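You operate a simulated robot arm through the tools that you are given. There is no shell and no other tool. Be economical: measure what you need, move in short steps, check, and stop when the job is done.

Carry out the task below with a simulated two-armed robot. There is one attempt and no reset: what you move stays moved.

JOB
Put the black heatsink from the top of the orange bench on the third level from the top of the grey shelf. Fetch the tray that says "pass" from the black table and set it on the brown table. Take the orange tray from the top of the orange bench and leave it on the right end of the green bench. Stack the vented box labelled "D2" from the top of the orange bench on top of the vented box that says "D5". Put the blue board labelled "FAN" from the top of the orange bench on the top shelf of the cooling rack. Take the purple plug and leave it on the silver heatsink on the top of the orange bench. Fetch the blue cartridge and stand it on the front left corner of the long grey table. Pick up the brown reel with the earliest date from the brown table with one hand, pass it to the other hand and put it on the top of the orange bench. Put the black fan from the grey table on the grey mat. Take the green cartridge and put it on the white board on the black table. Take the black board that says "ctrl" from the black table and put it on the grey table. Open the cool box lid. Any order will do. Set down upright: blue cartridge, green cartridge.

It is judged by the outcome, as a careful person would: the job done as asked, and still so three seconds after it is handed in. It fails if anything else is knocked over, pushed out of place, dropped, spilled or broken. A push-on lid holds only when it is set on centred and level and pressed home; a screw cap is set on level and turned clockwise until tight.

ROBOT AND FRAMES
Two 7-joint arms with fingered hands on one trunk, on a base that drives. Base frame: it is fixed to the floor where the robot stands at the start and does not move with it; the origin is under the middle of the robot, x ahead of it, y to its left, z up; the surface under the hand at the start is at about z = 0.76. Lengths are in m, angles in rad, forces in N, time in s.
The left shoulder is at the start at [0.064, 0.17, 1.216], the right one opposite. With the tool pointing down near the work surface each hand reaches from about 0.1 to 0.74 m from the robot's upright axis, wherever it stands, measured 20 degrees to its own side. Places, roughly: black board [-1.25, -1, 0.75]; black fan [0.5, -2.75, 0.75]; black heatsink (3x3x3 cm) [0.7, -0.1, 0.8]; blue board [0.5, -0.25, 0.75]; blue cartridge [0.25, 0.75, 0.75]; brown reel [-1.25, -2.5, 0.75]; brown table [-1.3, -2.8, 0.8]; cool box lid [1.3, -0.6, 0.9]; front left corner of the long grey table (47x15 cm [1.68, -0.06, 0.82]; green cartridge [-1.25, -0.5, 0.75]; green tray, white tray [-1.25, -1.5, 0.75]; grey mat (36x18 cm) [1.64, -0.58, 0.76]; grey table [0.7, -2.7, 0.8]; purple plug (3x2x3 cm) [0.5, -0.2, 0.8]; right end of the green bench [3.6, -0.8, 0.8]; silver heatsink (6x4x3 cm) [0.8, -0.1, 0.8]; third level of the grey shelf [-0.3, 4.5, 0.9]; top of the orange bench [0.7, -0.2, 0.8]; top shelf of the cooling rack [3.5, -2.6, 0.9]; vented box [0.5, -0.5, 0.75]; white board [-1.25, -1, 0.75]. Payload 4 kg a hand.
The TCP of each hand is the grasp point between the finger pads, 0.026 m short of the fingertips. In the tool frame z runs along the fingers and y along their closing line. Largest opening 0.132 m; the body of the gripper starts 0.073 m behind the TCP. The gripper is a hand of 4 fingers: y runs from the thumb to the fingers, the wrist lies at [0, 0, -0.224] in the tool frame, and closing takes about 1.5 s.
Orientation is told as [roll, pitch, yaw] about the base's x, y, z axes, in that order, counted from this pose: with the fingers straight down and closing along the base's y, the tool's x points along the base's -x, its y along +y and its z along -z.

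CONTROLS
- The arms move only by the tool move_arm. It takes "left_moves", "right_moves" or both (then of equal length, played together; a hand with none holds still); each is a list of rows, each a list of 7 numbers: the turn, a rotation vector about the tool's x, y, z in rad, then the shift along the tool's x, y, z in m, then the finger opening in m, from 0 to 0.132. In form: [[wx, wy, wz, dx, dy, dz, fingers], ...]. A call has 1 to 12 rows; each row shifts and turns the commanded pose from where the row before left it, along the tool's axes as they then stand. Rows are played at 5 a second. More than 0.05 m and 0.15 rad between two rows, or a gripper value outside its range, and nothing of the call is played. A pose out of reach is approached as far as the arm can. The call stops where the force on the tool passes 40 N (or 10 N more than at its start, if that is more) or the arm is blocked; 0.2 s more then pass. The fingers move at their own pace (about 0.108 m/s each) and stop on an object; they squeeze with about 31 N. The grip force told is the motor's: it shows also when the fingers shut on nothing. Time passes only in rows, and 0.2 s behind the last, so rows that do not move let the fingers close. The reply holds the time, the measured pose of the TCP, the force on the tool along the base axes, the opening and the grip force, in the units named above and with some noise, with the torque about the TCP (base axes, N m) and any sound that the robot's microphone picked up.
- Cameras (640 x 400 px; columns grow to the right, rows downward): "scene" is now at [0.1454, 0.0193, 1.3613]; the picture's right is [0.14, -0.99, 0.00], its down [-0.74, -0.10, -0.66] and it looks along [0.65, 0.09, -0.75] (base axes); focal length 218 px, centre (320, 200). "left" rides on the left gripper at [-0.073, 0.006, -0.094] in its tool frame; the picture's right is [-0.08, -1.00, 0.00], its down [0.79, -0.06, -0.62] and it looks along [0.61, -0.05, 0.79] (tool axes); focal length 230 px, centre (320, 200). "right" rides on the right gripper at [0.073, 0.006, -0.094] in its tool frame; the picture's right is [-0.08, 1.00, 0.00], its down [-0.79, -0.06, -0.62] and it looks along [-0.61, -0.05, 0.79] (tool axes); focal length 230 px, centre (320, 200). There is no depth. A picture from a camera that has moved, and an enlarged one, comes with that camera's place and axes in the base frame and with its lens. The place of the scene camera against the robot may be out by one fixed shift of up to 0.025 m in any direction.
- snapshot(camera): a new picture of that camera. The clock stands still meanwhile.
- lift_body(by): slides the trunk up (or, below 0, down) by that many m; the arms and the scene camera ride with it, the base frame stays. It gives what a move gives, with no picture.
- steer(legs): drives the robot by 1 to 6 legs, each [ahead, left, turn to the left] in m, m and rad, along the robot's own axes; the way and the turn of a leg run together, so that a leg with both is an arc; at most 1.5 m and 3.142 rad a leg. The arms and the cameras ride along, it lands a little off, and it stops where it bumps. It gives what a move gives.
- grasp_type(shape, hand): the hand has 4 fingers and takes this shape, open, in about a second: jaw (thumb against the fingers, like two jaws); tri (thumb and two fingers); tip (a fingertip pinch); poke (one finger out to press); point (the index stretched); flat (the hand flat); cup (the hand cupped); fist (a fist). The gripper value then closes the fingers along that shape, each until it touches; the sizes above hold for jaw. It gives what a move gives, with no picture.
- aim_head(pan, tilt): turns the head with the scene camera to pan (to the left, within 1.396 rad either way) and tilt (down, from -0.506 to 1.204), counted from straight ahead of the robot. It gives what a move gives.
- inspect(camera, box): a new picture of the part [left, top, right, bottom] of that camera's present view, enlarged. The clock stands still meanwhile.
- close_job(): hands the job in; it is judged then, once.

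Work in short steps. Places have to be worked out from the pictures, the camera data and where the tool is seen: move nearer, look again, correct. Check each grasp and each placing, and mend what went wrong. You have 567 turns and 370 pictures in all, those below and enlarged ones among them. Open the grippers and draw the arms clear of the work before you hand the job in, unless the task says otherwise; then end with one line.

The tools are called as name(argument=value, ...) on one line, values as JSON. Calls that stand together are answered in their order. move_arm: Moves the arms, as the interface text tells. Its arguments: {"type":"object","properties":{"left_moves":{"type":"array","items":{"type":"array","items":{"type":"number"}}},"right_moves":{"type":"array","items":{"type":"array","items":{"type":"number"}}}},"required":[]} The other tools are called the same way: lift_body (by) slides the trunk up or down; grasp_type (shape, hand) gives the hand a shape; steer (legs) drives the base; aim_head (pan, tilt) turns the head that bears the scene camera; snapshot (camera) takes a picture; inspect (camera, box) takes an enlarged picture of a part of a camera's view; close_job () hands the job in.

At the start:

```text
time_s: 0.0
left_ee_pos: [0.5274, 0.0621, 1.0122]
left_tool_rot: [0.001, 0.002, -0.001]
left_contact_force: [-0.4, 0.0, -1.3]
left_torque: [0.01, 0.03, 0.0]
left_opening: 0.1315
left_finger_force: 0.0
left_shape: jaw
right_ee_pos: [0.3404, -0.3101, 1.0312]
right_tool_rot: [0.002, -0.002, 0.001]
right_contact_force: [1.1, 0.3, -0.3]
right_torque: [0.0, -0.01, 0.0]
right_opening: 0.1317
right_finger_force: 0.1
right_shape: jaw
trunk travel left (down, up): [-0.228, 0.123]
robot x, y, heading: [0.0031, 0.0004, 0.002]
head pan, tilt: [0.138, 0.85]
```

scene: 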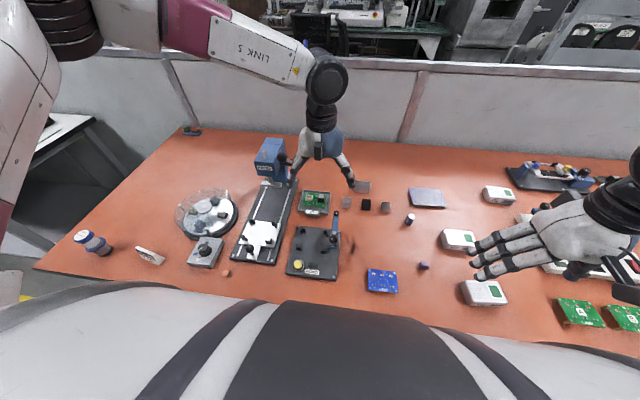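
right: 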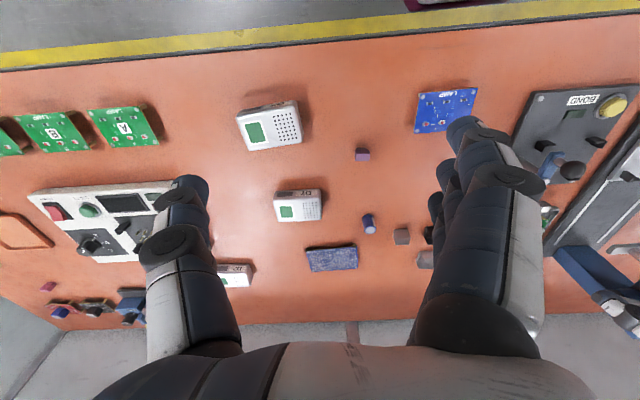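
left: 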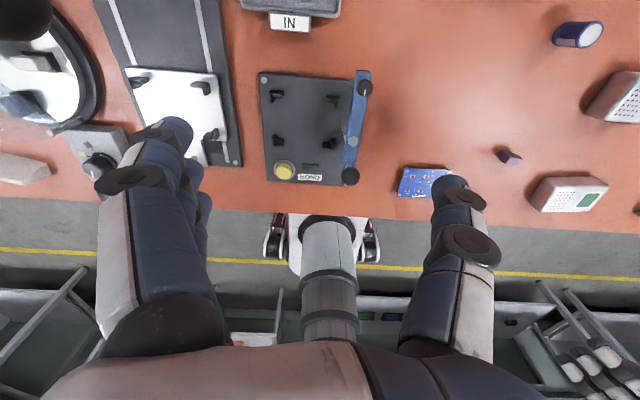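

I begin by looking closer at the bench in front.

inspect(camera="scene", box=[340, 160, 640, 340])

inspect(camera="scene", box=[60, 120, 360, 300])

inspect(camera="right", box=[0, 80, 480, 330])

```text
2.13 times, centred on (490, 250) of scene
camera zoom: at [0.1454, 0.0193, 1.3613], right [0.14, -0.99, 0.0], down [-0.74, -0.1, -0.66], along [0.65, 0.09, -0.75], focal length 466 px, centre (-43, 93)
```

zoom: 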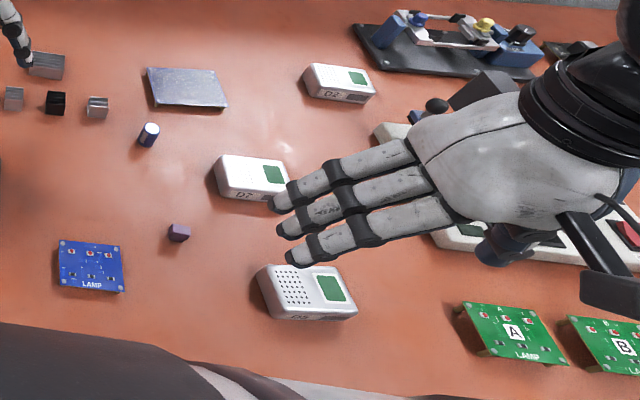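

```text
2.13 times, centred on (210, 210) of scene
camera zoom: at [0.1454, 0.0193, 1.3613], right [0.14, -0.99, 0.0], down [-0.74, -0.1, -0.66], along [0.65, 0.09, -0.75], focal length 466 px, centre (555, 179)
```

zoom: 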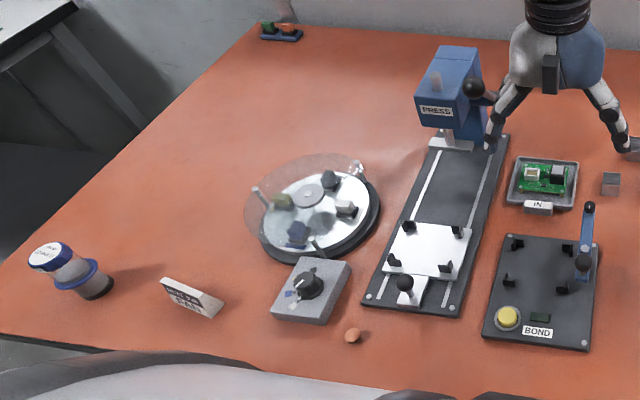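

```text
1.33 times, centred on (240, 205) of right
camera zoom: at [0.2675, -0.3053, 1.1248], right [0.08, 1.0, 0.0], down [0.78, -0.06, 0.62], along [0.62, -0.05, -0.79], focal length 307 px, centre (427, 193)
```

zoom: 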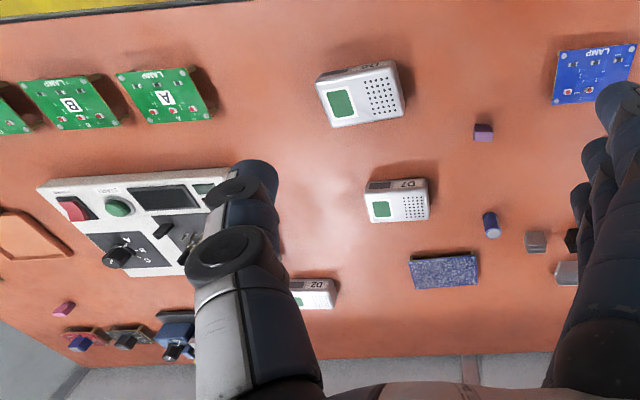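

The right part of the bench is hidden by the right hand. I pan the head around to survey.

aim_head(pan=-0.8, tilt=0.7)

inspect(camera="right", box=[220, 70, 420, 195])

snapshot(camera="scene")

```text
time_s: 1.2
left_ee_pos: [0.527, 0.0627, 1.0109]
left_tool_rot: [-0.001, 0.0, 0.001]
left_contact_force: [-0.1, 0.2, 0.1]
left_torque: [0.0, 0.0, 0.01]
left_opening: 0.1318
left_finger_force: 0.1
left_shape: jaw
right_ee_pos: [0.3405, -0.3099, 1.0315]
right_tool_rot: [0.001, -0.001, 0.0]
right_contact_force: [0.7, -0.5, 0.7]
right_torque: [-0.03, 0.01, -0.01]
right_opening: 0.1319
right_finger_force: 0.1
right_shape: jaw
trunk travel left (down, up): [-0.228, 0.123]
robot x, y, heading: [-0.0015, 0.0005, -0.003]
head pan, tilt: [-0.799, 0.7]
```

```text
3.20 times, centred on (320, 132) of right
camera zoom: at [0.2675, -0.3053, 1.1248], right [0.08, 1.0, 0.0], down [0.78, -0.06, 0.62], along [0.62, -0.05, -0.79], focal length 736 px, centre (320, 416)
```

zoom: 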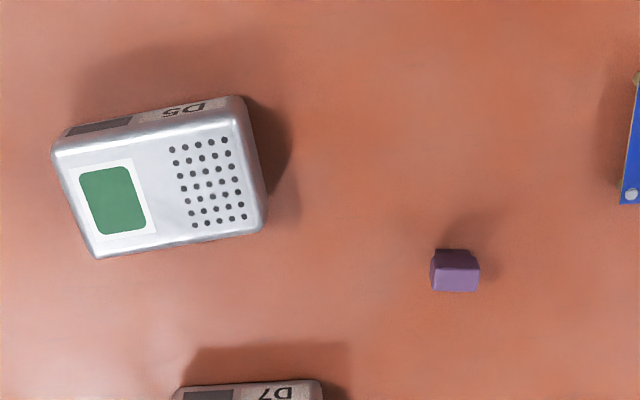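

```text
362 pictures are left
camera scene: at [0.1273, -0.0522, 1.3736], right [-0.72, -0.7, 0.0], down [-0.45, 0.46, -0.76], along [0.53, -0.55, -0.64], focal length 218 px, centre (320, 200)
```

scene: 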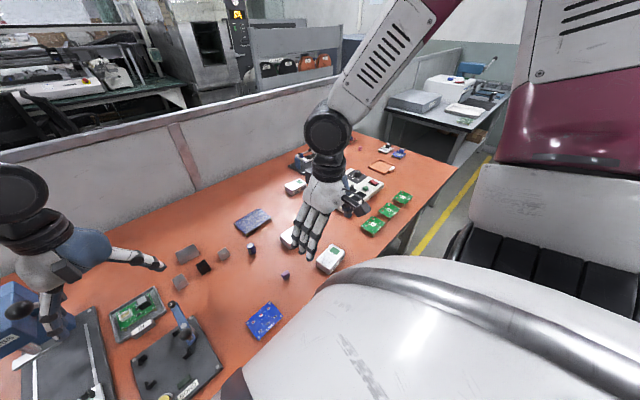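

D5 is the nearest box, and I need to read the blue board and far boxes.

inspect(camera="scene", box=[225, 130, 465, 350])

inspect(camera="right", box=[400, 70, 500, 140])

inspect(camera="left", box=[390, 120, 510, 220])

```text
1.82 times, centred on (345, 240) of scene
camera zoom: at [0.1273, -0.0522, 1.3736], right [-0.72, -0.7, 0.0], down [-0.45, 0.46, -0.76], along [0.53, -0.55, -0.64], focal length 397 px, centre (274, 127)
```

zoom: 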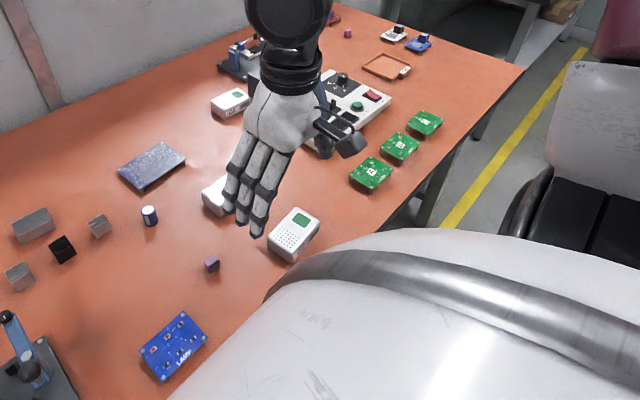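

```text
5.71 times, centred on (450, 105) of right
camera zoom: at [0.2675, -0.3053, 1.1248], right [0.08, 1.0, 0.0], down [0.78, -0.06, 0.62], along [0.62, -0.05, -0.79], focal length 1315 px, centre (-423, 743)
```

zoom: 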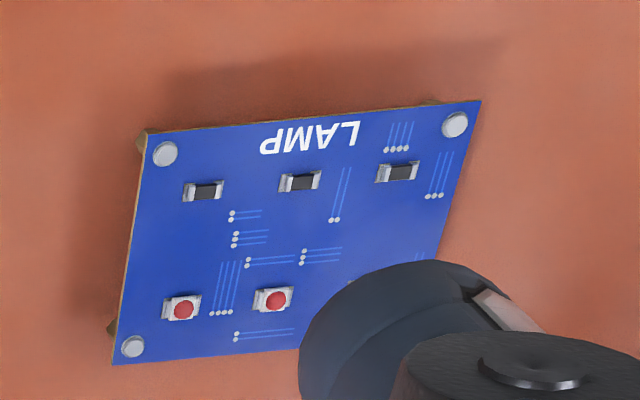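

```text
4.00 times, centred on (450, 170) of left
camera zoom: at [0.6005, 0.068, 1.1053], right [0.08, -1.0, 0.0], down [-0.79, -0.06, 0.62], along [-0.61, -0.05, -0.79], focal length 920 px, centre (-200, 320)
```

zoom: 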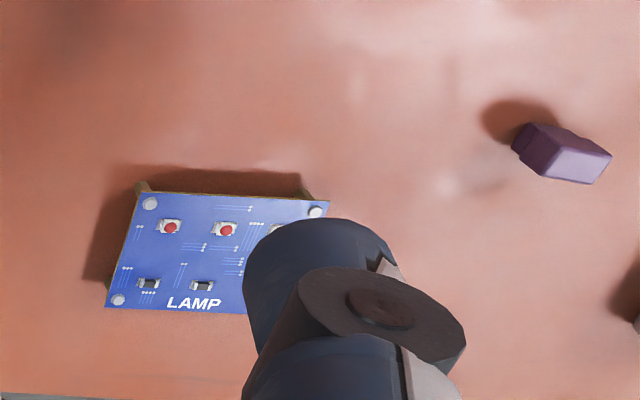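

This board says LAMP; a FAN one must be elsewhere. I survey right and left.

aim_head(pan=-1.39, tilt=0.35)

snapshot(camera="scene")

aim_head(pan=1.39, tilt=0.35)

snapshot(camera="scene")

aim_head(pan=0.0, tilt=0.1)

snapshot(camera="scene")

```text
time_s: 2.2
left_ee_pos: [0.5266, 0.062, 1.0114]
left_tool_rot: [0.0, 0.0, 0.001]
left_contact_force: [-0.5, 0.1, 0.3]
left_torque: [-0.01, -0.01, 0.01]
left_opening: 0.1317
left_finger_force: 0.1
left_shape: jaw
right_ee_pos: [0.341, -0.3104, 1.0309]
right_tool_rot: [0.001, -0.002, 0.002]
right_contact_force: [0.2, -0.6, 0.7]
right_torque: [0.01, -0.01, 0.0]
right_opening: 0.1319
right_finger_force: 0.0
right_shape: jaw
trunk travel left (down, up): [-0.228, 0.123]
robot x, y, heading: [-0.0022, -0.0009, 0.002]
head pan, tilt: [-1.389, 0.351]
```

```text
358 pictures are left
camera scene: at [0.0849, -0.083, 1.4049], right [-0.98, -0.18, 0.0], down [-0.06, 0.34, -0.94], along [0.17, -0.92, -0.34], focal length 218 px, centre (320, 200)
```

scene: 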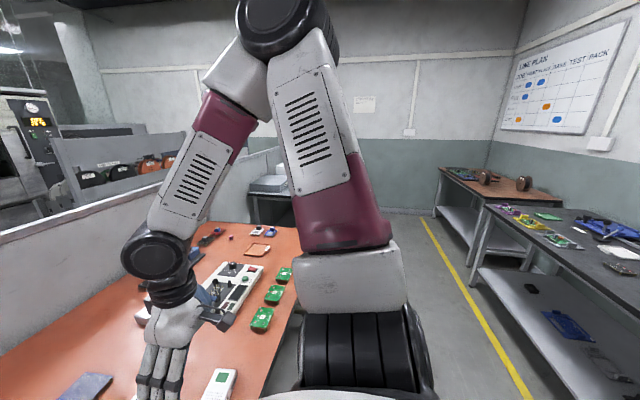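

```text
time_s: 4.7
left_ee_pos: [0.5275, 0.0615, 1.0121]
left_tool_rot: [0.002, 0.0, 0.001]
left_contact_force: [0.8, 0.1, 0.0]
left_torque: [0.03, 0.02, 0.01]
left_opening: 0.1317
left_finger_force: 0.0
left_shape: jaw
right_ee_pos: [0.3399, -0.3102, 1.0308]
right_tool_rot: [0.0, -0.002, 0.001]
right_contact_force: [0.4, 0.7, 0.6]
right_torque: [-0.02, 0.01, -0.01]
right_opening: 0.1317
right_finger_force: 0.1
right_shape: jaw
trunk travel left (down, up): [-0.228, 0.123]
robot x, y, heading: [0.0052, -0.0002, -0.002]
head pan, tilt: [1.389, 0.351]
```

```text
357 pictures are left
camera scene: at [0.0849, 0.1002, 1.405], right [0.98, -0.18, 0.0], down [-0.06, -0.34, -0.94], along [0.17, 0.92, -0.34], focal length 218 px, centre (320, 200)
```

scene: 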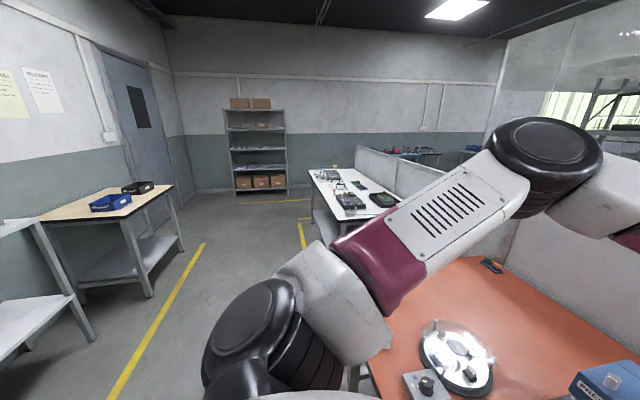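

```text
time_s: 6.2
left_ee_pos: [0.5278, 0.0624, 1.0119]
left_tool_rot: [-0.001, -0.001, 0.0]
left_contact_force: [-0.4, -0.6, 0.5]
left_torque: [-0.01, 0.02, 0.03]
left_opening: 0.1319
left_finger_force: 0.1
left_shape: jaw
right_ee_pos: [0.3407, -0.3103, 1.0319]
right_tool_rot: [0.0, 0.0, 0.0]
right_contact_force: [-0.2, -0.4, 0.2]
right_torque: [0.03, 0.03, 0.02]
right_opening: 0.1317
right_finger_force: 0.1
right_shape: jaw
trunk travel left (down, up): [-0.228, 0.123]
robot x, y, heading: [0.0038, -0.0006, -0.002]
head pan, tilt: [0.0, 0.099]
```

```text
356 pictures are left
camera scene: at [0.16, 0.0087, 1.4284], right [0.0, -1.0, 0.0], down [-0.1, 0.0, -0.99], along [0.99, 0.0, -0.1], focal length 218 px, centre (320, 200)
```

scene: 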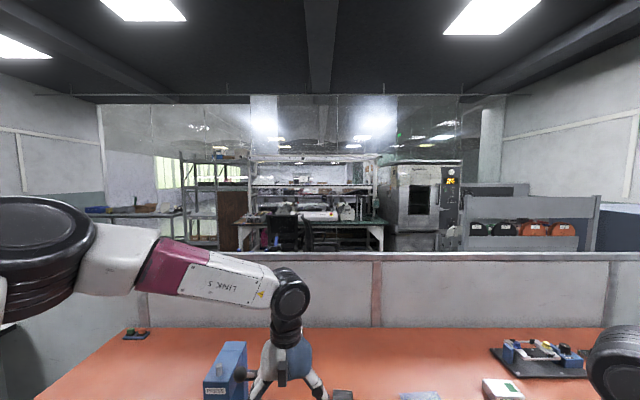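

The far furniture matches the listed places. I begin with the local tasks: set the right hand to a fingertip pinch and move it over the purple plug (≈[0.45,-0.25]), and pull the left hand back.

grasp_type(hand="right", shape="tip")

move_arm(left_moves=[[0, 0, 0, 0.04, 0.04, 0, 0.13], [0, 0, 0, 0.04, 0.04, 0, 0.13], [0, 0, 0, 0.04, 0.04, 0, 0.13], [0, 0, 0, 0.04, 0.04, 0, 0.13]], right_moves=[[0, 0, 0, -0.0275, 0.015, 0.03, 0.13], [0, 0, 0, -0.0275, 0.015, 0.03, 0.13], [0, 0, 0, -0.0275, 0.015, 0.03, 0.13], [0, 0, 0, -0.0275, 0.015, 0.03, 0.13]])

snapshot(camera="right")

```text
time_s: 7.1
left_ee_pos: [0.5269, 0.063, 1.0114]
left_tool_rot: [0.002, 0.001, -0.001]
left_contact_force: [0.1, -0.2, 0.1]
left_torque: [0.01, 0.02, 0.02]
left_opening: 0.1315
left_finger_force: 0.0
left_shape: jaw
right_ee_pos: [0.3406, -0.3108, 1.0312]
right_tool_rot: [-0.002, -0.001, 0.001]
right_contact_force: [1.0, -0.2, 0.4]
right_torque: [0.0, 0.01, -0.05]
right_opening: 0.1317
right_finger_force: 0.0
right_shape: tip
trunk travel left (down, up): [-0.228, 0.123]
robot x, y, heading: [-0.0006, 0.0015, -0.0]
head pan, tilt: [0.0, 0.099]
```

```text
refused: row 1 steps farther than a row can; nothing moved
```

```text
355 pictures are left
camera right: at [0.2675, -0.3053, 1.1248], right [0.08, 1.0, 0.0], down [0.78, -0.06, 0.62], along [0.62, -0.05, -0.79], focal length 230 px, centre (320, 200)
```

right: 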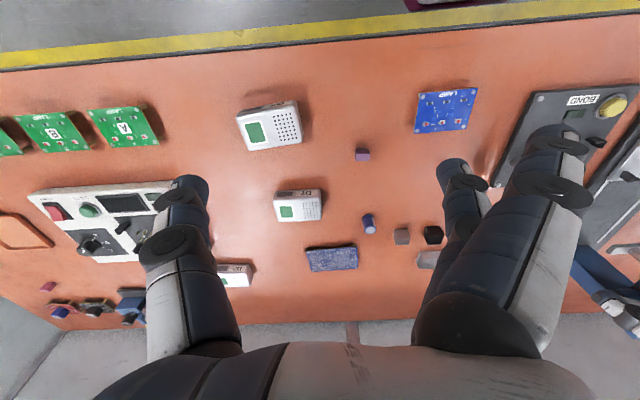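

Tip shape leaves one finger opposite the thumb. Repeat the move with smaller steps.

move_arm(left_moves=[[0, 0, 0, 0.03, 0.03, 0, 0.13], [0, 0, 0, 0.03, 0.03, 0, 0.13], [0, 0, 0, 0.03, 0.03, 0, 0.13], [0, 0, 0, 0.03, 0.03, 0, 0.13]], right_moves=[[0, 0, 0, -0.0275, 0.015, 0.03, 0.13], [0, 0, 0, -0.0275, 0.015, 0.03, 0.13], [0, 0, 0, -0.0275, 0.015, 0.03, 0.13], [0, 0, 0, -0.0275, 0.015, 0.03, 0.13]])

snapshot(camera="right")

```text
time_s: 8.1
left_ee_pos: [0.4087, 0.182, 1.0128]
left_tool_rot: [-0.001, 0.0, 0.001]
left_contact_force: [0.3, -0.3, 0.0]
left_torque: [-0.04, -0.01, 0.0]
left_opening: 0.1301
left_finger_force: 0.0
left_shape: jaw
right_ee_pos: [0.4481, -0.2513, 0.9122]
right_tool_rot: [-0.002, -0.002, 0.003]
right_contact_force: [0.0, 0.4, -0.1]
right_torque: [-0.01, 0.03, -0.03]
right_opening: 0.13
right_finger_force: 0.1
right_shape: tip
trunk travel left (down, up): [-0.228, 0.123]
robot x, y, heading: [0.0001, 0.0015, -0.004]
head pan, tilt: [0.0, 0.099]
```

```text
354 pictures are left
camera right: at [0.3758, -0.2459, 1.0061], right [0.08, 1.0, 0.0], down [0.78, -0.06, 0.62], along [0.62, -0.05, -0.79], focal length 230 px, centre (320, 200)
```

right: 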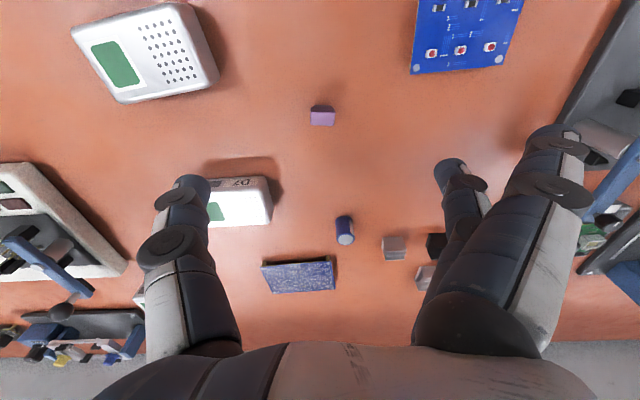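

The plug sits right under the TCP. I descend to z≈0.795 with a partly closed hand.

move_arm(right_moves=[[0, 0, 0, 0, 0, 0.04, 0.08], [0, 0, 0, 0, 0, 0.04, 0.08], [0, 0, 0, 0, 0, 0.035, 0.08], [0, 0, 0, 0, 0, 0, 0.08]])

snapshot(camera="right")

```text
time_s: 9.1
left_ee_pos: [0.4093, 0.1819, 1.0128]
left_tool_rot: [0.0, 0.0, -0.001]
left_contact_force: [-0.9, 0.3, -0.8]
left_torque: [0.03, 0.02, 0.03]
left_opening: 0.1302
left_finger_force: 0.1
left_shape: jaw
right_ee_pos: [0.4485, -0.2508, 0.7976]
right_tool_rot: [0.0, -0.003, 0.001]
right_contact_force: [0.0, 0.2, -1.2]
right_torque: [-0.02, -0.02, 0.01]
right_opening: 0.0805
right_finger_force: 0.0
right_shape: tip
trunk travel left (down, up): [-0.228, 0.123]
robot x, y, heading: [-0.0006, 0.0016, -0.001]
head pan, tilt: [0.0, 0.099]
```

```text
353 pictures are left
camera right: at [0.3754, -0.2462, 0.8915], right [0.08, 1.0, 0.0], down [0.78, -0.06, 0.62], along [0.62, -0.05, -0.79], focal length 230 px, centre (320, 200)
```

right: 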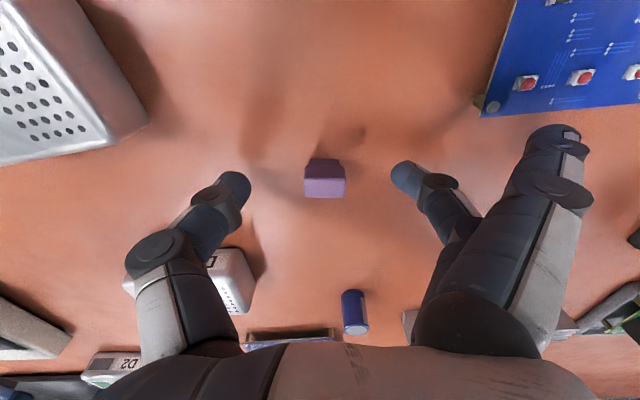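

Well centred; close on the plug, then lift.

move_arm(right_moves=[[0, 0, 0, 0, 0, 0.005, 0.06], [0, 0, 0, 0, 0, 0, 0.0], [0, 0, 0, 0, 0, 0, 0.0], [0, 0, 0, 0, 0, 0, 0.0], [0, 0, 0, 0, 0, 0, 0.0], [0, 0, 0, 0, 0, 0, 0.0], [0, 0, 0, 0, 0, -0.03, 0.0], [0, 0, 0, 0, 0, -0.04, 0.0]])

snapshot(camera="right")

```text
time_s: 10.9
left_ee_pos: [0.408, 0.181, 1.0131]
left_tool_rot: [0.0, -0.001, -0.001]
left_contact_force: [-1.3, -0.5, 0.4]
left_torque: [0.0, -0.03, 0.0]
left_opening: 0.1301
left_finger_force: 0.1
left_shape: jaw
right_ee_pos: [0.4494, -0.2515, 0.8632]
right_tool_rot: [0.001, -0.001, 0.002]
right_contact_force: [-0.3, -0.3, 0.5]
right_torque: [-0.01, -0.01, 0.01]
right_opening: 0.0181
right_finger_force: 31.0
right_shape: tip
trunk travel left (down, up): [-0.228, 0.123]
robot x, y, heading: [0.0008, -0.0004, -0.002]
head pan, tilt: [0.0, 0.099]
```

```text
352 pictures are left
camera right: at [0.3764, -0.2461, 0.9564], right [0.08, 1.0, 0.0], down [0.78, -0.06, 0.62], along [0.62, -0.05, -0.79], focal length 230 px, centre (320, 200)
```

right: 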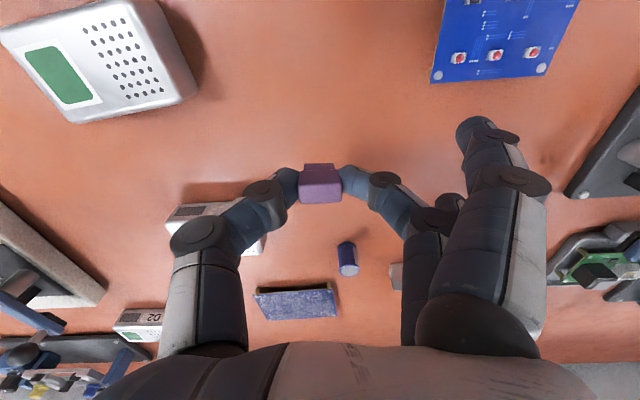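

Plug held. Move up and toward the silver heatsink to look.

move_arm(right_moves=[[0, 0, 0, -0.03, 0.01, -0.03, 0.0], [0, 0, 0, -0.03, 0.02, -0.03, 0.0], [0, 0, 0, -0.04, 0.02, -0.01, 0.0], [0, 0, 0, -0.04, 0.01, 0, 0.0], [0, 0, 0, -0.03, 0.01, 0, 0.0], [0, 0, 0, -0.03, 0.01, 0, 0.0]])

snapshot(camera="right")

aim_head(pan=-0.1, tilt=0.8)

snapshot(camera="scene")

```text
time_s: 12.3
left_ee_pos: [0.4098, 0.1816, 1.0123]
left_tool_rot: [0.0, 0.0, 0.0]
left_contact_force: [-0.3, -0.1, 0.7]
left_torque: [0.01, 0.02, 0.01]
left_opening: 0.1299
left_finger_force: 0.1
left_shape: jaw
right_ee_pos: [0.6518, -0.1722, 0.9295]
right_tool_rot: [0.0, -0.002, -0.002]
right_contact_force: [0.0, 0.9, 0.8]
right_torque: [0.02, 0.04, 0.02]
right_opening: 0.0182
right_finger_force: 31.1
right_shape: tip
trunk travel left (down, up): [-0.228, 0.123]
robot x, y, heading: [-0.0004, 0.0004, -0.003]
head pan, tilt: [0.0, 0.099]
```

```text
351 pictures are left
camera right: at [0.5789, -0.1663, 1.0234], right [0.08, 1.0, 0.0], down [0.78, -0.06, 0.62], along [0.62, -0.05, -0.79], focal length 230 px, centre (320, 200)
```

right: 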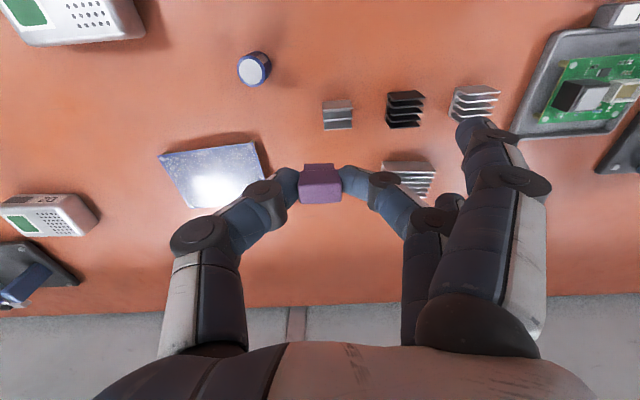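

```text
time_s: 13.4
left_ee_pos: [0.4099, 0.1803, 1.013]
left_tool_rot: [0.0, 0.001, -0.001]
left_contact_force: [0.4, 0.7, 1.1]
left_torque: [0.02, -0.01, 0.03]
left_opening: 0.1302
left_finger_force: 0.0
left_shape: jaw
right_ee_pos: [0.6503, -0.1717, 0.9299]
right_tool_rot: [0.0, -0.002, 0.001]
right_contact_force: [-0.6, 0.2, 0.0]
right_torque: [0.04, 0.01, 0.03]
right_opening: 0.0182
right_finger_force: 31.1
right_shape: tip
trunk travel left (down, up): [-0.228, 0.123]
robot x, y, heading: [-0.0029, -0.0031, -0.003]
head pan, tilt: [-0.099, 0.799]
```

```text
350 pictures are left
camera scene: at [0.1482, 0.0006, 1.3654], right [-0.1, -1.0, 0.0], down [-0.71, 0.07, -0.7], along [0.69, -0.07, -0.72], focal length 218 px, centre (320, 200)
```

scene: 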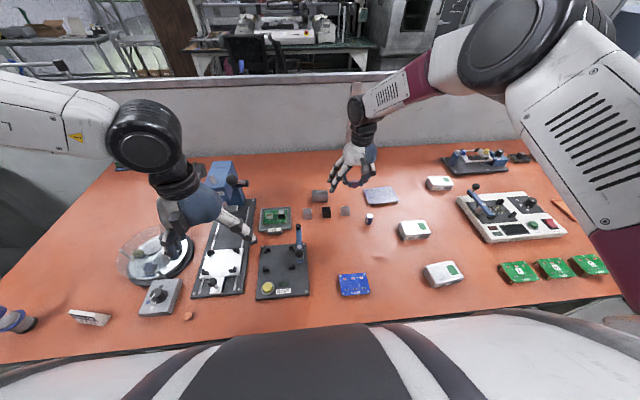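

The big silver heatsink's top is at about [0.745,-0.07]. I move the plug over it at height.

move_arm(right_moves=[[0, 0, 0, -0.03, 0.035, 0, 0.0], [0, 0, 0, -0.03, 0.035, 0, 0.0], [0, 0, 0, -0.032, 0.032, 0.02, 0.0], [0, 0, 0, 0, 0, 0.02, 0.0], [0, 0, 0, 0, 0, 0.0, 0.0]])

snapshot(camera="right")

```text
time_s: 14.6
left_ee_pos: [0.4107, 0.181, 1.0114]
left_tool_rot: [-0.001, -0.001, -0.001]
left_contact_force: [0.5, -0.3, 0.3]
left_torque: [-0.02, -0.02, -0.03]
left_opening: 0.1305
left_finger_force: 0.2
left_shape: jaw
right_ee_pos: [0.7011, -0.0843, 0.9057]
right_tool_rot: [0.0, -0.003, 0.001]
right_contact_force: [0.9, -0.1, 0.0]
right_torque: [0.02, -0.01, -0.01]
right_opening: 0.0179
right_finger_force: 31.2
right_shape: tip
right hand out of reach, approached as far as the arm can: row 2, 3
trunk travel left (down, up): [-0.228, 0.123]
robot x, y, heading: [0.0028, 0.0007, 0.003]
head pan, tilt: [-0.099, 0.799]
```

```text
349 pictures are left
camera right: at [0.6282, -0.0794, 0.9991], right [0.08, 1.0, 0.0], down [0.78, -0.06, 0.62], along [0.62, -0.05, -0.79], focal length 230 px, centre (320, 200)
```

right: 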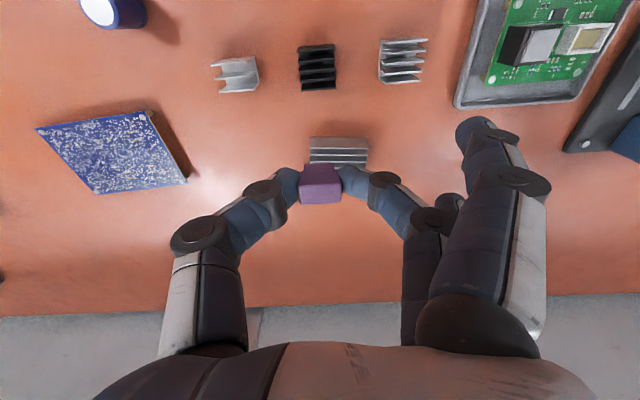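

Out of reach by ~4 cm. I nudge the base forward 5 cm.

steer(legs=[[0.05, 0, 0]])

snapshot(camera="right")

```text
time_s: 15.5
left_ee_pos: [0.4605, 0.1807, 1.0122]
left_tool_rot: [0.001, 0.001, 0.002]
left_contact_force: [0.4, 0.6, 0.0]
left_torque: [0.02, 0.0, 0.05]
left_opening: 0.1302
left_finger_force: 0.0
left_shape: jaw
right_ee_pos: [0.7522, -0.0834, 0.9053]
right_tool_rot: [0.001, -0.001, 0.002]
right_contact_force: [-0.1, 0.3, -0.2]
right_torque: [-0.01, 0.02, -0.03]
right_opening: 0.0182
right_finger_force: 31.6
right_shape: tip
trunk travel left (down, up): [-0.228, 0.123]
robot x, y, heading: [0.0502, -0.0015, 0.004]
head pan, tilt: [-0.099, 0.799]
```

```text
348 pictures are left
camera right: at [0.6799, -0.0789, 0.9981], right [0.08, 1.0, 0.0], down [0.78, -0.06, 0.62], along [0.61, -0.05, -0.79], focal length 230 px, centre (320, 200)
```

right: 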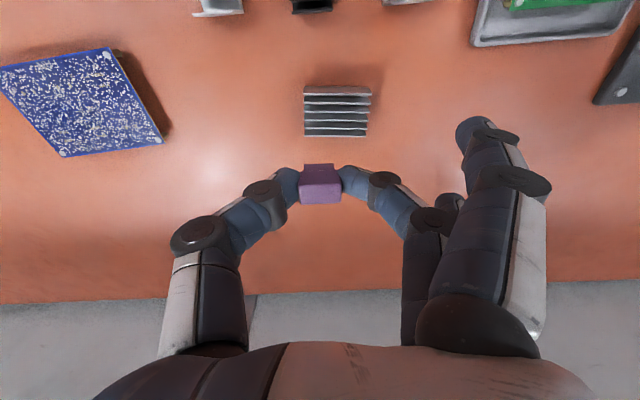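

Heatsink centre ≈[0.745,-0.068]. Align and lower to z≈0.845.

move_arm(right_moves=[[0, 0, 0, 0.006, 0.015, 0.02, 0.0], [0, 0, 0, 0, 0, 0.02, 0.0], [0, 0, 0, 0, 0, 0.02, 0.0], [0, 0, 0, 0, 0, 0, 0.0]])

snapshot(camera="right")

```text
time_s: 16.5
left_ee_pos: [0.4582, 0.1819, 1.0135]
left_tool_rot: [-0.001, 0.0, 0.002]
left_contact_force: [0.0, 0.5, -0.1]
left_torque: [-0.02, -0.01, 0.02]
left_opening: 0.1304
left_finger_force: 0.0
left_shape: jaw
right_ee_pos: [0.7388, -0.0701, 0.8476]
right_tool_rot: [-0.001, -0.002, 0.002]
right_contact_force: [-0.4, 0.4, 0.0]
right_torque: [0.02, 0.0, 0.0]
right_opening: 0.0179
right_finger_force: 30.8
right_shape: tip
right hand out of reach, approached as far as the arm can: row 3
trunk travel left (down, up): [-0.228, 0.123]
robot x, y, heading: [0.0493, -0.0044, 0.003]
head pan, tilt: [-0.099, 0.799]
```

```text
347 pictures are left
camera right: at [0.6654, -0.0652, 0.9405], right [0.08, 1.0, 0.0], down [0.78, -0.06, 0.62], along [0.62, -0.05, -0.79], focal length 230 px, centre (320, 200)
```

right: 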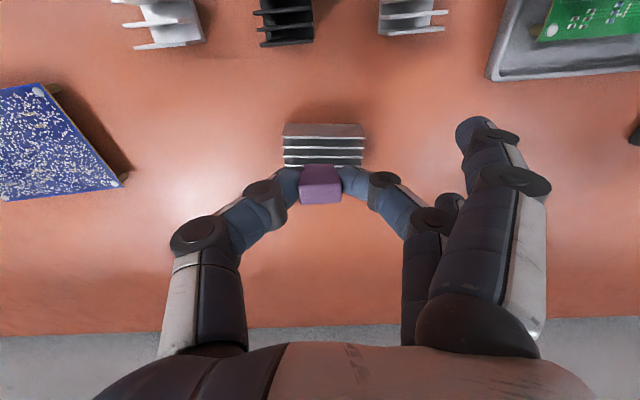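

Reach is limiting, so I creep forward 2 cm more and correct x back.

steer(legs=[[0.03, 0, 0]])

move_arm(right_moves=[[0, 0, 0, 0.023, 0.001, 0, 0.0], [0, 0, 0, 0, 0, 0.01, 0.0], [0, 0, 0, 0, 0, 0, 0.0]])

snapshot(camera="right")

```text
time_s: 17.3
left_ee_pos: [0.4902, 0.1817, 1.012]
left_tool_rot: [0.001, 0.002, 0.002]
left_contact_force: [-0.3, -0.7, 0.1]
left_torque: [0.0, 0.06, 0.01]
left_opening: 0.1305
left_finger_force: 0.1
left_shape: jaw
right_ee_pos: [0.769, -0.07, 0.8457]
right_tool_rot: [0.001, 0.001, 0.002]
right_contact_force: [-0.1, -0.2, -0.5]
right_torque: [-0.02, 0.02, 0.01]
right_opening: 0.0182
right_finger_force: 30.8
right_shape: tip
trunk travel left (down, up): [-0.228, 0.123]
robot x, y, heading: [0.0784, 0.0039, 0.003]
head pan, tilt: [-0.099, 0.799]
```

```text
time_s: 18.1
left_ee_pos: [0.4895, 0.1818, 1.0131]
left_tool_rot: [0.0, 0.001, 0.003]
left_contact_force: [0.3, -0.2, 0.8]
left_torque: [0.02, 0.01, 0.0]
left_opening: 0.1303
left_finger_force: 0.0
left_shape: jaw
right_ee_pos: [0.7631, -0.0639, 0.8322]
right_tool_rot: [-0.001, -0.001, 0.001]
right_contact_force: [-0.1, -0.2, -0.2]
right_torque: [0.02, -0.01, 0.04]
right_opening: 0.0182
right_finger_force: 31.1
right_shape: tip
right hand out of reach, approached as far as the arm can: row 1
trunk travel left (down, up): [-0.228, 0.123]
robot x, y, heading: [0.0795, 0.0018, 0.002]
head pan, tilt: [-0.099, 0.799]
```

```text
346 pictures are left
camera right: at [0.6904, -0.0589, 0.9268], right [0.08, 1.0, 0.0], down [0.78, -0.06, 0.62], along [0.62, -0.05, -0.79], focal length 230 px, centre (320, 200)
```

right: 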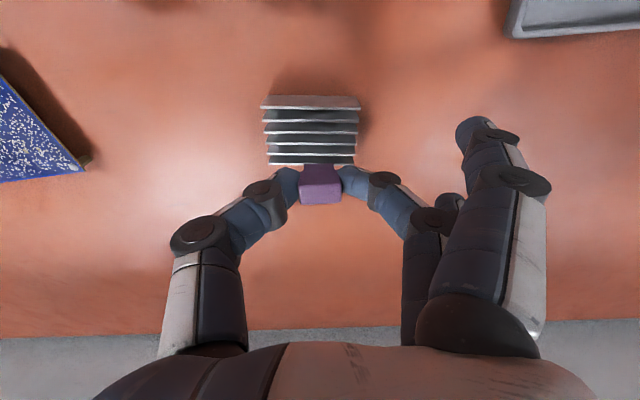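

Now the hand is 18 mm too far; shift back.

move_arm(right_moves=[[0, 0, 0, 0.018, -0.005, -0.01, 0.0], [0, 0, 0, 0, 0, 0, 0.0]])

snapshot(camera="right")

```text
time_s: 18.7
left_ee_pos: [0.4901, 0.182, 1.0126]
left_tool_rot: [0.0, 0.001, 0.003]
left_contact_force: [-0.2, 0.1, -0.4]
left_torque: [-0.01, 0.01, 0.04]
left_opening: 0.1301
left_finger_force: 0.0
left_shape: jaw
right_ee_pos: [0.7615, -0.0632, 0.8354]
right_tool_rot: [-0.002, -0.001, 0.004]
right_contact_force: [-0.8, 0.6, -0.2]
right_torque: [-0.04, 0.02, 0.01]
right_opening: 0.0181
right_finger_force: 31.2
right_shape: tip
right hand out of reach, approached as far as the arm can: row 1
trunk travel left (down, up): [-0.228, 0.123]
robot x, y, heading: [0.0782, 0.0002, 0.0]
head pan, tilt: [-0.099, 0.799]
```

```text
345 pictures are left
camera right: at [0.6891, -0.059, 0.9298], right [0.07, 1.0, 0.0], down [0.78, -0.06, 0.62], along [0.61, -0.05, -0.79], focal length 230 px, centre (320, 200)
```

right: 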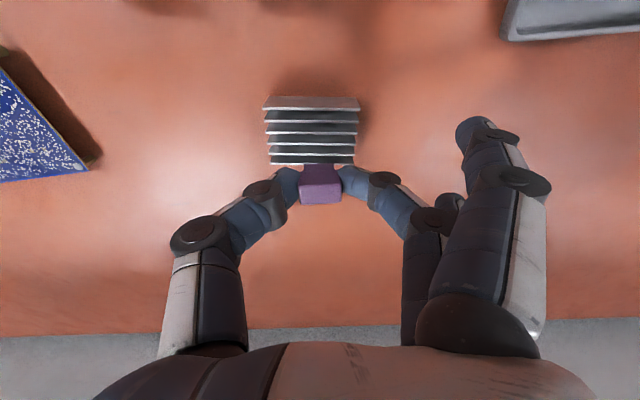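

The command had run ahead of the arm: commanded x≈0.776. I correct by −31 mm.

move_arm(right_moves=[[0, 0, 0, 0.031, -0.009, -0.01, 0.0], [0, 0, 0, 0, 0, 0, 0.0]])

snapshot(camera="right")

```text
time_s: 19.3
left_ee_pos: [0.4882, 0.1811, 1.0115]
left_tool_rot: [-0.001, -0.001, 0.002]
left_contact_force: [0.0, 0.8, 0.1]
left_torque: [0.02, -0.05, 0.02]
left_opening: 0.1301
left_finger_force: 0.0
left_shape: jaw
right_ee_pos: [0.7618, -0.0633, 0.8373]
right_tool_rot: [-0.002, 0.0, 0.0]
right_contact_force: [-0.3, -0.3, -0.3]
right_torque: [0.0, -0.01, 0.02]
right_opening: 0.0181
right_finger_force: 30.9
right_shape: tip
right hand out of reach, approached as far as the arm can: row 1
trunk travel left (down, up): [-0.228, 0.123]
robot x, y, heading: [0.0799, 0.0024, -0.0]
head pan, tilt: [-0.099, 0.799]
```

```text
344 pictures are left
camera right: at [0.6891, -0.0591, 0.9298], right [0.07, 1.0, 0.0], down [0.79, -0.06, 0.62], along [0.61, -0.05, -0.79], focal length 230 px, centre (320, 200)
```

right: 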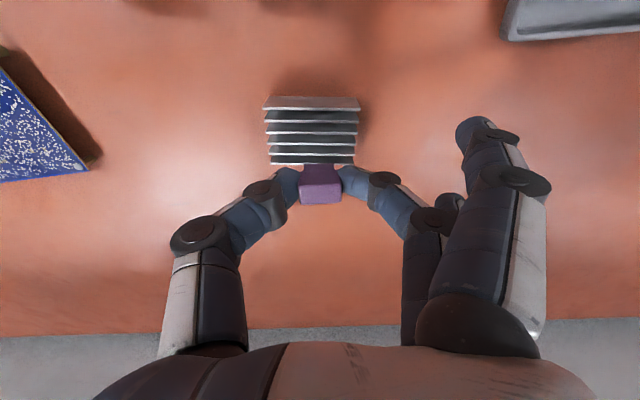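

No motion; try a larger pull-back in several rows.

move_arm(right_moves=[[0, 0, 0, 0.03, 0, -0.02, 0.0], [0, 0, 0, 0.03, -0.01, 0, 0.0], [0, 0, 0, 0, 0, 0, 0.0]])

```text
time_s: 20.1
left_ee_pos: [0.489, 0.1827, 1.0133]
left_tool_rot: [0.0, 0.001, 0.001]
left_contact_force: [-0.2, 0.6, 1.3]
left_torque: [-0.01, 0.0, 0.01]
left_opening: 0.1303
left_finger_force: 0.0
left_shape: jaw
right_ee_pos: [0.7617, -0.0592, 0.8383]
right_tool_rot: [-0.001, 0.0, 0.001]
right_contact_force: [-0.7, 0.2, -0.2]
right_torque: [0.02, -0.01, 0.02]
right_opening: 0.0182
right_finger_force: 31.2
right_shape: tip
right hand out of reach, approached as far as the arm can: row 1, 2
trunk travel left (down, up): [-0.228, 0.123]
robot x, y, heading: [0.0818, -0.0003, -0.001]
head pan, tilt: [-0.099, 0.799]
```

Still stuck (a joint limit perhaps). Raise the hand to unlock.

move_arm(right_moves=[[0, 0, 0, 0, -0.02, -0.045, 0.0], [0, 0, 0, 0, -0.02, -0.045, 0.0], [0, 0, 0, 0, 0, 0, 0.0]])

```text
time_s: 20.9
left_ee_pos: [0.4883, 0.1819, 1.0135]
left_tool_rot: [0.0, -0.001, 0.001]
left_contact_force: [-0.6, 0.7, 0.2]
left_torque: [0.03, -0.04, 0.0]
left_opening: 0.13
left_finger_force: 0.0
left_shape: jaw
right_ee_pos: [0.7846, -0.0943, 0.9236]
right_tool_rot: [-0.003, -0.001, 0.002]
right_contact_force: [-0.2, -0.5, 0.5]
right_torque: [-0.01, 0.03, 0.02]
right_opening: 0.018
right_finger_force: 31.0
right_shape: tip
right hand out of reach, approached as far as the arm can: row 1, 2
trunk travel left (down, up): [-0.228, 0.123]
robot x, y, heading: [0.0783, -0.0019, -0.001]
head pan, tilt: [-0.099, 0.799]
```

Perhaps the straight elbow is singular. I hold some rows to see if the arm converges on its command.

move_arm(right_moves=[[0, 0, 0, 0, 0, 0, 0.0], [0, 0, 0, 0, 0, 0, 0.0], [0, 0, 0, 0, -0.04, -0.02, 0.0], [0, 0, 0, 0, -0.04, 0, 0.0], [0, 0, 0, 0, 0, 0, 0.0]])

```text
time_s: 22.1
left_ee_pos: [0.4884, 0.182, 1.012]
left_tool_rot: [-0.002, 0.001, 0.0]
left_contact_force: [-0.3, -0.4, 0.4]
left_torque: [0.0, -0.01, -0.02]
left_opening: 0.1301
left_finger_force: 0.0
left_shape: jaw
right_ee_pos: [0.7997, -0.1705, 0.9434]
right_tool_rot: [-0.002, 0.001, 0.003]
right_contact_force: [-0.8, 0.3, 0.7]
right_torque: [0.03, 0.03, -0.01]
right_opening: 0.0182
right_finger_force: 31.3
right_shape: tip
right hand out of reach, approached as far as the arm can: row 3, 4
trunk travel left (down, up): [-0.228, 0.123]
robot x, y, heading: [0.0788, 0.0005, -0.0]
head pan, tilt: [-0.099, 0.799]
```

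Still pinned at full stretch; a strong pull-back now, at safe height.

move_arm(right_moves=[[0, 0, 0, 0.045, 0, -0.01, 0.0], [0, 0, 0, 0.045, 0, 0, 0.0], [0, 0, 0, 0, 0, 0, 0.0]])

```text
time_s: 22.9
left_ee_pos: [0.4881, 0.1813, 1.0121]
left_tool_rot: [-0.002, -0.001, 0.002]
left_contact_force: [-0.3, 0.1, 1.0]
left_torque: [0.01, -0.05, 0.0]
left_opening: 0.1301
left_finger_force: 0.0
left_shape: jaw
right_ee_pos: [0.8011, -0.1663, 0.9468]
right_tool_rot: [-0.001, 0.002, 0.005]
right_contact_force: [0.1, 0.0, 0.8]
right_torque: [0.0, -0.01, 0.01]
right_opening: 0.018
right_finger_force: 31.1
right_shape: tip
right hand out of reach, approached as far as the arm can: row 1, 2
trunk travel left (down, up): [-0.228, 0.123]
robot x, y, heading: [0.079, -0.0005, 0.001]
head pan, tilt: [-0.099, 0.799]
```

move_arm(right_moves=[[0, 0, 0, 0.045, -0.01, 0, 0.0], [0, 0, 0, 0.045, -0.01, 0, 0.0], [0, 0, 0, 0.045, -0.01, 0, 0.0], [0, 0, 0, 0.045, -0.01, 0, 0.0], [0, 0, 0, 0, 0, 0, 0.0]])

snapshot(camera="scene")

```text
time_s: 24.1
left_ee_pos: [0.4893, 0.1813, 1.0138]
left_tool_rot: [0.001, 0.001, 0.002]
left_contact_force: [0.1, -0.2, 0.0]
left_torque: [0.0, 0.0, -0.03]
left_opening: 0.1303
left_finger_force: 0.0
left_shape: jaw
right_ee_pos: [0.8008, -0.1745, 0.9422]
right_tool_rot: [-0.003, 0.001, 0.002]
right_contact_force: [-0.2, 0.5, -0.2]
right_torque: [0.03, 0.02, -0.01]
right_opening: 0.0183
right_finger_force: 30.8
right_shape: tip
right hand out of reach, approached as far as the arm can: row 1, 2, 3, 4
trunk travel left (down, up): [-0.228, 0.123]
robot x, y, heading: [0.0786, 0.0002, 0.002]
head pan, tilt: [-0.099, 0.799]
```

```text
343 pictures are left
camera scene: at [0.228, 0.0009, 1.3654], right [-0.1, -1.0, 0.0], down [-0.71, 0.07, -0.7], along [0.69, -0.07, -0.72], focal length 218 px, centre (320, 200)
```

scene: 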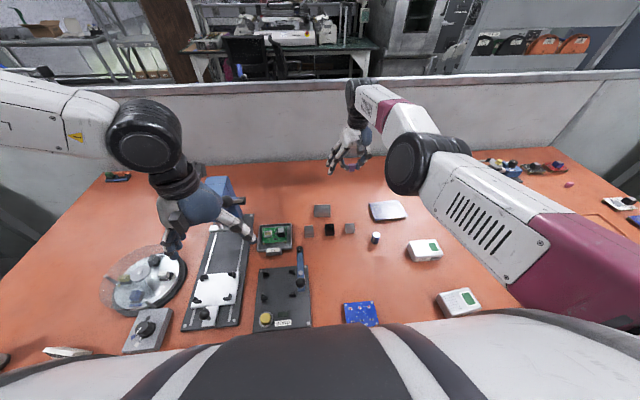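

Test: a tiny retract step to learn how the command is tracked.

move_arm(right_moves=[[0, 0, 0, 0.002, 0, 0, 0.0], [0, 0, 0, 0.002, 0, 0, 0.0], [0, 0, 0, 0.002, 0, 0, 0.0], [0, 0, 0, 0.002, 0, 0, 0.0]])

```text
time_s: 25.1
left_ee_pos: [0.4891, 0.1817, 1.0131]
left_tool_rot: [0.0, 0.0, 0.003]
left_contact_force: [0.2, 0.4, 0.4]
left_torque: [-0.02, -0.01, -0.06]
left_opening: 0.1305
left_finger_force: 0.2
left_shape: jaw
right_ee_pos: [0.8004, -0.1726, 0.9417]
right_tool_rot: [-0.001, 0.0, 0.002]
right_contact_force: [0.0, -0.3, 0.5]
right_torque: [-0.02, 0.0, -0.03]
right_opening: 0.0182
right_finger_force: 30.7
right_shape: tip
right hand out of reach, approached as far as the arm can: row 2, 4
trunk travel left (down, up): [-0.228, 0.123]
robot x, y, heading: [0.0778, -0.0002, 0.004]
head pan, tilt: [-0.099, 0.799]
```

Small steps sometimes pass. Try many 1 mm retracts combined with a bit of upward motion.

move_arm(right_moves=[[0, 0, 0, 0.001, 0, 0, 0.0], [0, 0, 0, 0.001, 0, 0, 0.0], [0, 0, 0, 0.001, 0, 0, 0.0], [0, 0, 0, 0.001, 0, 0, 0.0], [0, 0, 0, 0.001, 0, 0, 0.0], [0, 0, 0, 0.002, 0, 0, 0.0], [0, 0, 0, 0.003, 0, 0, 0.0], [0, 0, 0, 0.005, 0, 0, 0.0], [0, 0, 0, 0.01, 0, 0, 0.0], [0, 0, 0, 0.01, 0, 0, 0.0]])

```text
time_s: 27.3
left_ee_pos: [0.4878, 0.1816, 1.0133]
left_tool_rot: [0.0, 0.003, 0.002]
left_contact_force: [0.2, 0.0, 0.3]
left_torque: [0.01, 0.03, 0.01]
left_opening: 0.1301
left_finger_force: 0.1
left_shape: jaw
right_ee_pos: [0.7998, -0.1735, 0.9417]
right_tool_rot: [-0.003, 0.0, 0.002]
right_contact_force: [0.3, -0.3, -0.3]
right_torque: [0.02, -0.01, 0.0]
right_opening: 0.0183
right_finger_force: 31.4
right_shape: tip
right hand out of reach, approached as far as the arm can: row 3, 6, 7, 8, 9, 10
trunk travel left (down, up): [-0.228, 0.123]
robot x, y, heading: [0.08, -0.0008, 0.001]
head pan, tilt: [-0.099, 0.799]
```

I try vertical and rotational motions to see what frees the elbow.

move_arm(right_moves=[[0, 0, 0, 0.03, 0, -0.04, 0.0], [0, 0, 0, 0.03, 0, -0.04, 0.0], [0, 0, 0, 0.03, 0, -0.04, 0.0], [0, 0, 0, 0.03, 0, -0.04, 0.0], [0, 0, 0, 0.03, 0, -0.04, 0.0], [0, 0, 0, 0.03, 0, -0.04, 0.0]])

```text
time_s: 28.7
left_ee_pos: [0.4881, 0.1815, 1.0135]
left_tool_rot: [0.001, -0.002, 0.003]
left_contact_force: [-0.1, -0.2, -0.2]
left_torque: [-0.02, 0.0, 0.0]
left_opening: 0.13
left_finger_force: 0.0
left_shape: jaw
right_ee_pos: [0.7685, -0.1586, 1.1877]
right_tool_rot: [0.0, 0.003, 0.0]
right_contact_force: [0.5, -0.6, -0.9]
right_torque: [-0.01, -0.01, -0.03]
right_opening: 0.018
right_finger_force: 31.1
right_shape: tip
right hand out of reach, approached as far as the arm can: row 1, 2, 3, 4, 5, 6
trunk travel left (down, up): [-0.228, 0.123]
robot x, y, heading: [0.0813, 0.0035, 0.001]
head pan, tilt: [-0.099, 0.799]
```

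move_arm(right_moves=[[0, 0.14, 0, 0, 0, 0, 0.0], [0, 0.14, 0, 0, 0, 0, 0.0], [0, 0.14, 0, 0, 0, 0, 0.0], [0, 0.14, 0, 0, 0, 0, 0.0]])

```text
time_s: 29.7
left_ee_pos: [0.4893, 0.1826, 1.0129]
left_tool_rot: [0.002, 0.0, 0.001]
left_contact_force: [0.6, 0.5, 0.0]
left_torque: [-0.01, 0.01, 0.02]
left_opening: 0.1302
left_finger_force: 0.1
left_shape: jaw
right_ee_pos: [0.7205, -0.1839, 1.1876]
right_tool_rot: [-0.002, 0.246, 0.003]
right_contact_force: [-1.1, -0.5, -0.4]
right_torque: [-0.02, -0.03, 0.01]
right_opening: 0.0181
right_finger_force: 31.0
right_shape: tip
right hand out of reach, approached as far as the arm can: row 1, 2, 3, 4
trunk travel left (down, up): [-0.228, 0.123]
robot x, y, heading: [0.0812, 0.0012, -0.002]
head pan, tilt: [-0.099, 0.799]
```

move_arm(right_moves=[[0, 0, 0, 0.035, -0.03, 0, 0.0], [0, 0, 0, 0.035, -0.03, 0, 0.0], [0, 0, 0, 0.035, -0.03, 0, 0.0], [0, 0, 0, 0.035, -0.03, 0, 0.0], [0, 0, 0, 0.035, -0.03, 0, 0.0], [0, 0, 0, 0.035, -0.03, 0, 0.0], [0, 0, 0, 0.035, -0.03, 0, 0.0], [0, 0, 0, 0.035, -0.03, 0, 0.0]])

```text
time_s: 31.5
left_ee_pos: [0.4887, 0.1825, 1.013]
left_tool_rot: [-0.001, -0.001, 0.003]
left_contact_force: [0.6, 0.1, 0.6]
left_torque: [0.01, 0.0, -0.01]
left_opening: 0.1301
left_finger_force: 0.1
left_shape: jaw
right_ee_pos: [0.4492, -0.4212, 1.2578]
right_tool_rot: [-0.005, 0.246, 0.001]
right_contact_force: [-0.7, 0.8, 0.2]
right_torque: [0.01, -0.01, 0.07]
right_opening: 0.018
right_finger_force: 31.0
right_shape: tip
trunk travel left (down, up): [-0.228, 0.123]
robot x, y, heading: [0.0789, 0.0024, 0.003]
head pan, tilt: [-0.099, 0.799]
```

Freed. Straighten the tool, and drive 5 cm further forward so the target is comfortably within reach.

move_arm(right_moves=[[0, -0.123, 0, 0, 0, 0, 0.0], [0, -0.123, 0, 0, 0, 0, 0.0], [0, 0, 0, 0, 0.03, 0.035, 0.0], [0, 0, 0, 0, 0.03, 0.035, 0.0], [0, 0, 0, 0, 0.03, 0.035, 0.0], [0, 0, 0, 0, 0.03, 0.035, 0.0], [0, 0, 0, 0, 0.03, 0.035, 0.0], [0, 0, 0, 0, 0.03, 0.035, 0.0], [0, 0, 0, 0, 0.03, 0.035, 0.0]])

steer(legs=[[0.05, 0, 0]])

```text
time_s: 33.5
left_ee_pos: [0.4897, 0.1837, 1.0116]
left_tool_rot: [-0.003, 0.0, 0.002]
left_contact_force: [0.3, -0.8, -0.1]
left_torque: [-0.01, -0.03, -0.02]
left_opening: 0.1302
left_finger_force: 0.0
left_shape: jaw
right_ee_pos: [0.45, -0.2097, 1.0136]
right_tool_rot: [-0.003, 0.0, 0.001]
right_contact_force: [-0.2, 0.4, -0.1]
right_torque: [-0.01, 0.02, 0.01]
right_opening: 0.0181
right_finger_force: 31.4
right_shape: tip
trunk travel left (down, up): [-0.228, 0.123]
robot x, y, heading: [0.0759, 0.0037, 0.002]
head pan, tilt: [-0.099, 0.799]
```

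```text
time_s: 34.4
left_ee_pos: [0.5391, 0.1817, 1.012]
left_tool_rot: [0.0, 0.0, 0.002]
left_contact_force: [0.5, -0.3, 0.3]
left_torque: [-0.03, 0.03, 0.01]
left_opening: 0.1303
left_finger_force: 0.1
left_shape: jaw
right_ee_pos: [0.4989, -0.2115, 1.0128]
right_tool_rot: [-0.003, 0.001, 0.001]
right_contact_force: [0.5, 0.2, 0.0]
right_torque: [0.01, 0.03, 0.0]
right_opening: 0.0179
right_finger_force: 31.1
right_shape: tip
trunk travel left (down, up): [-0.228, 0.123]
robot x, y, heading: [0.1299, 0.0022, 0.004]
head pan, tilt: [-0.099, 0.799]
```

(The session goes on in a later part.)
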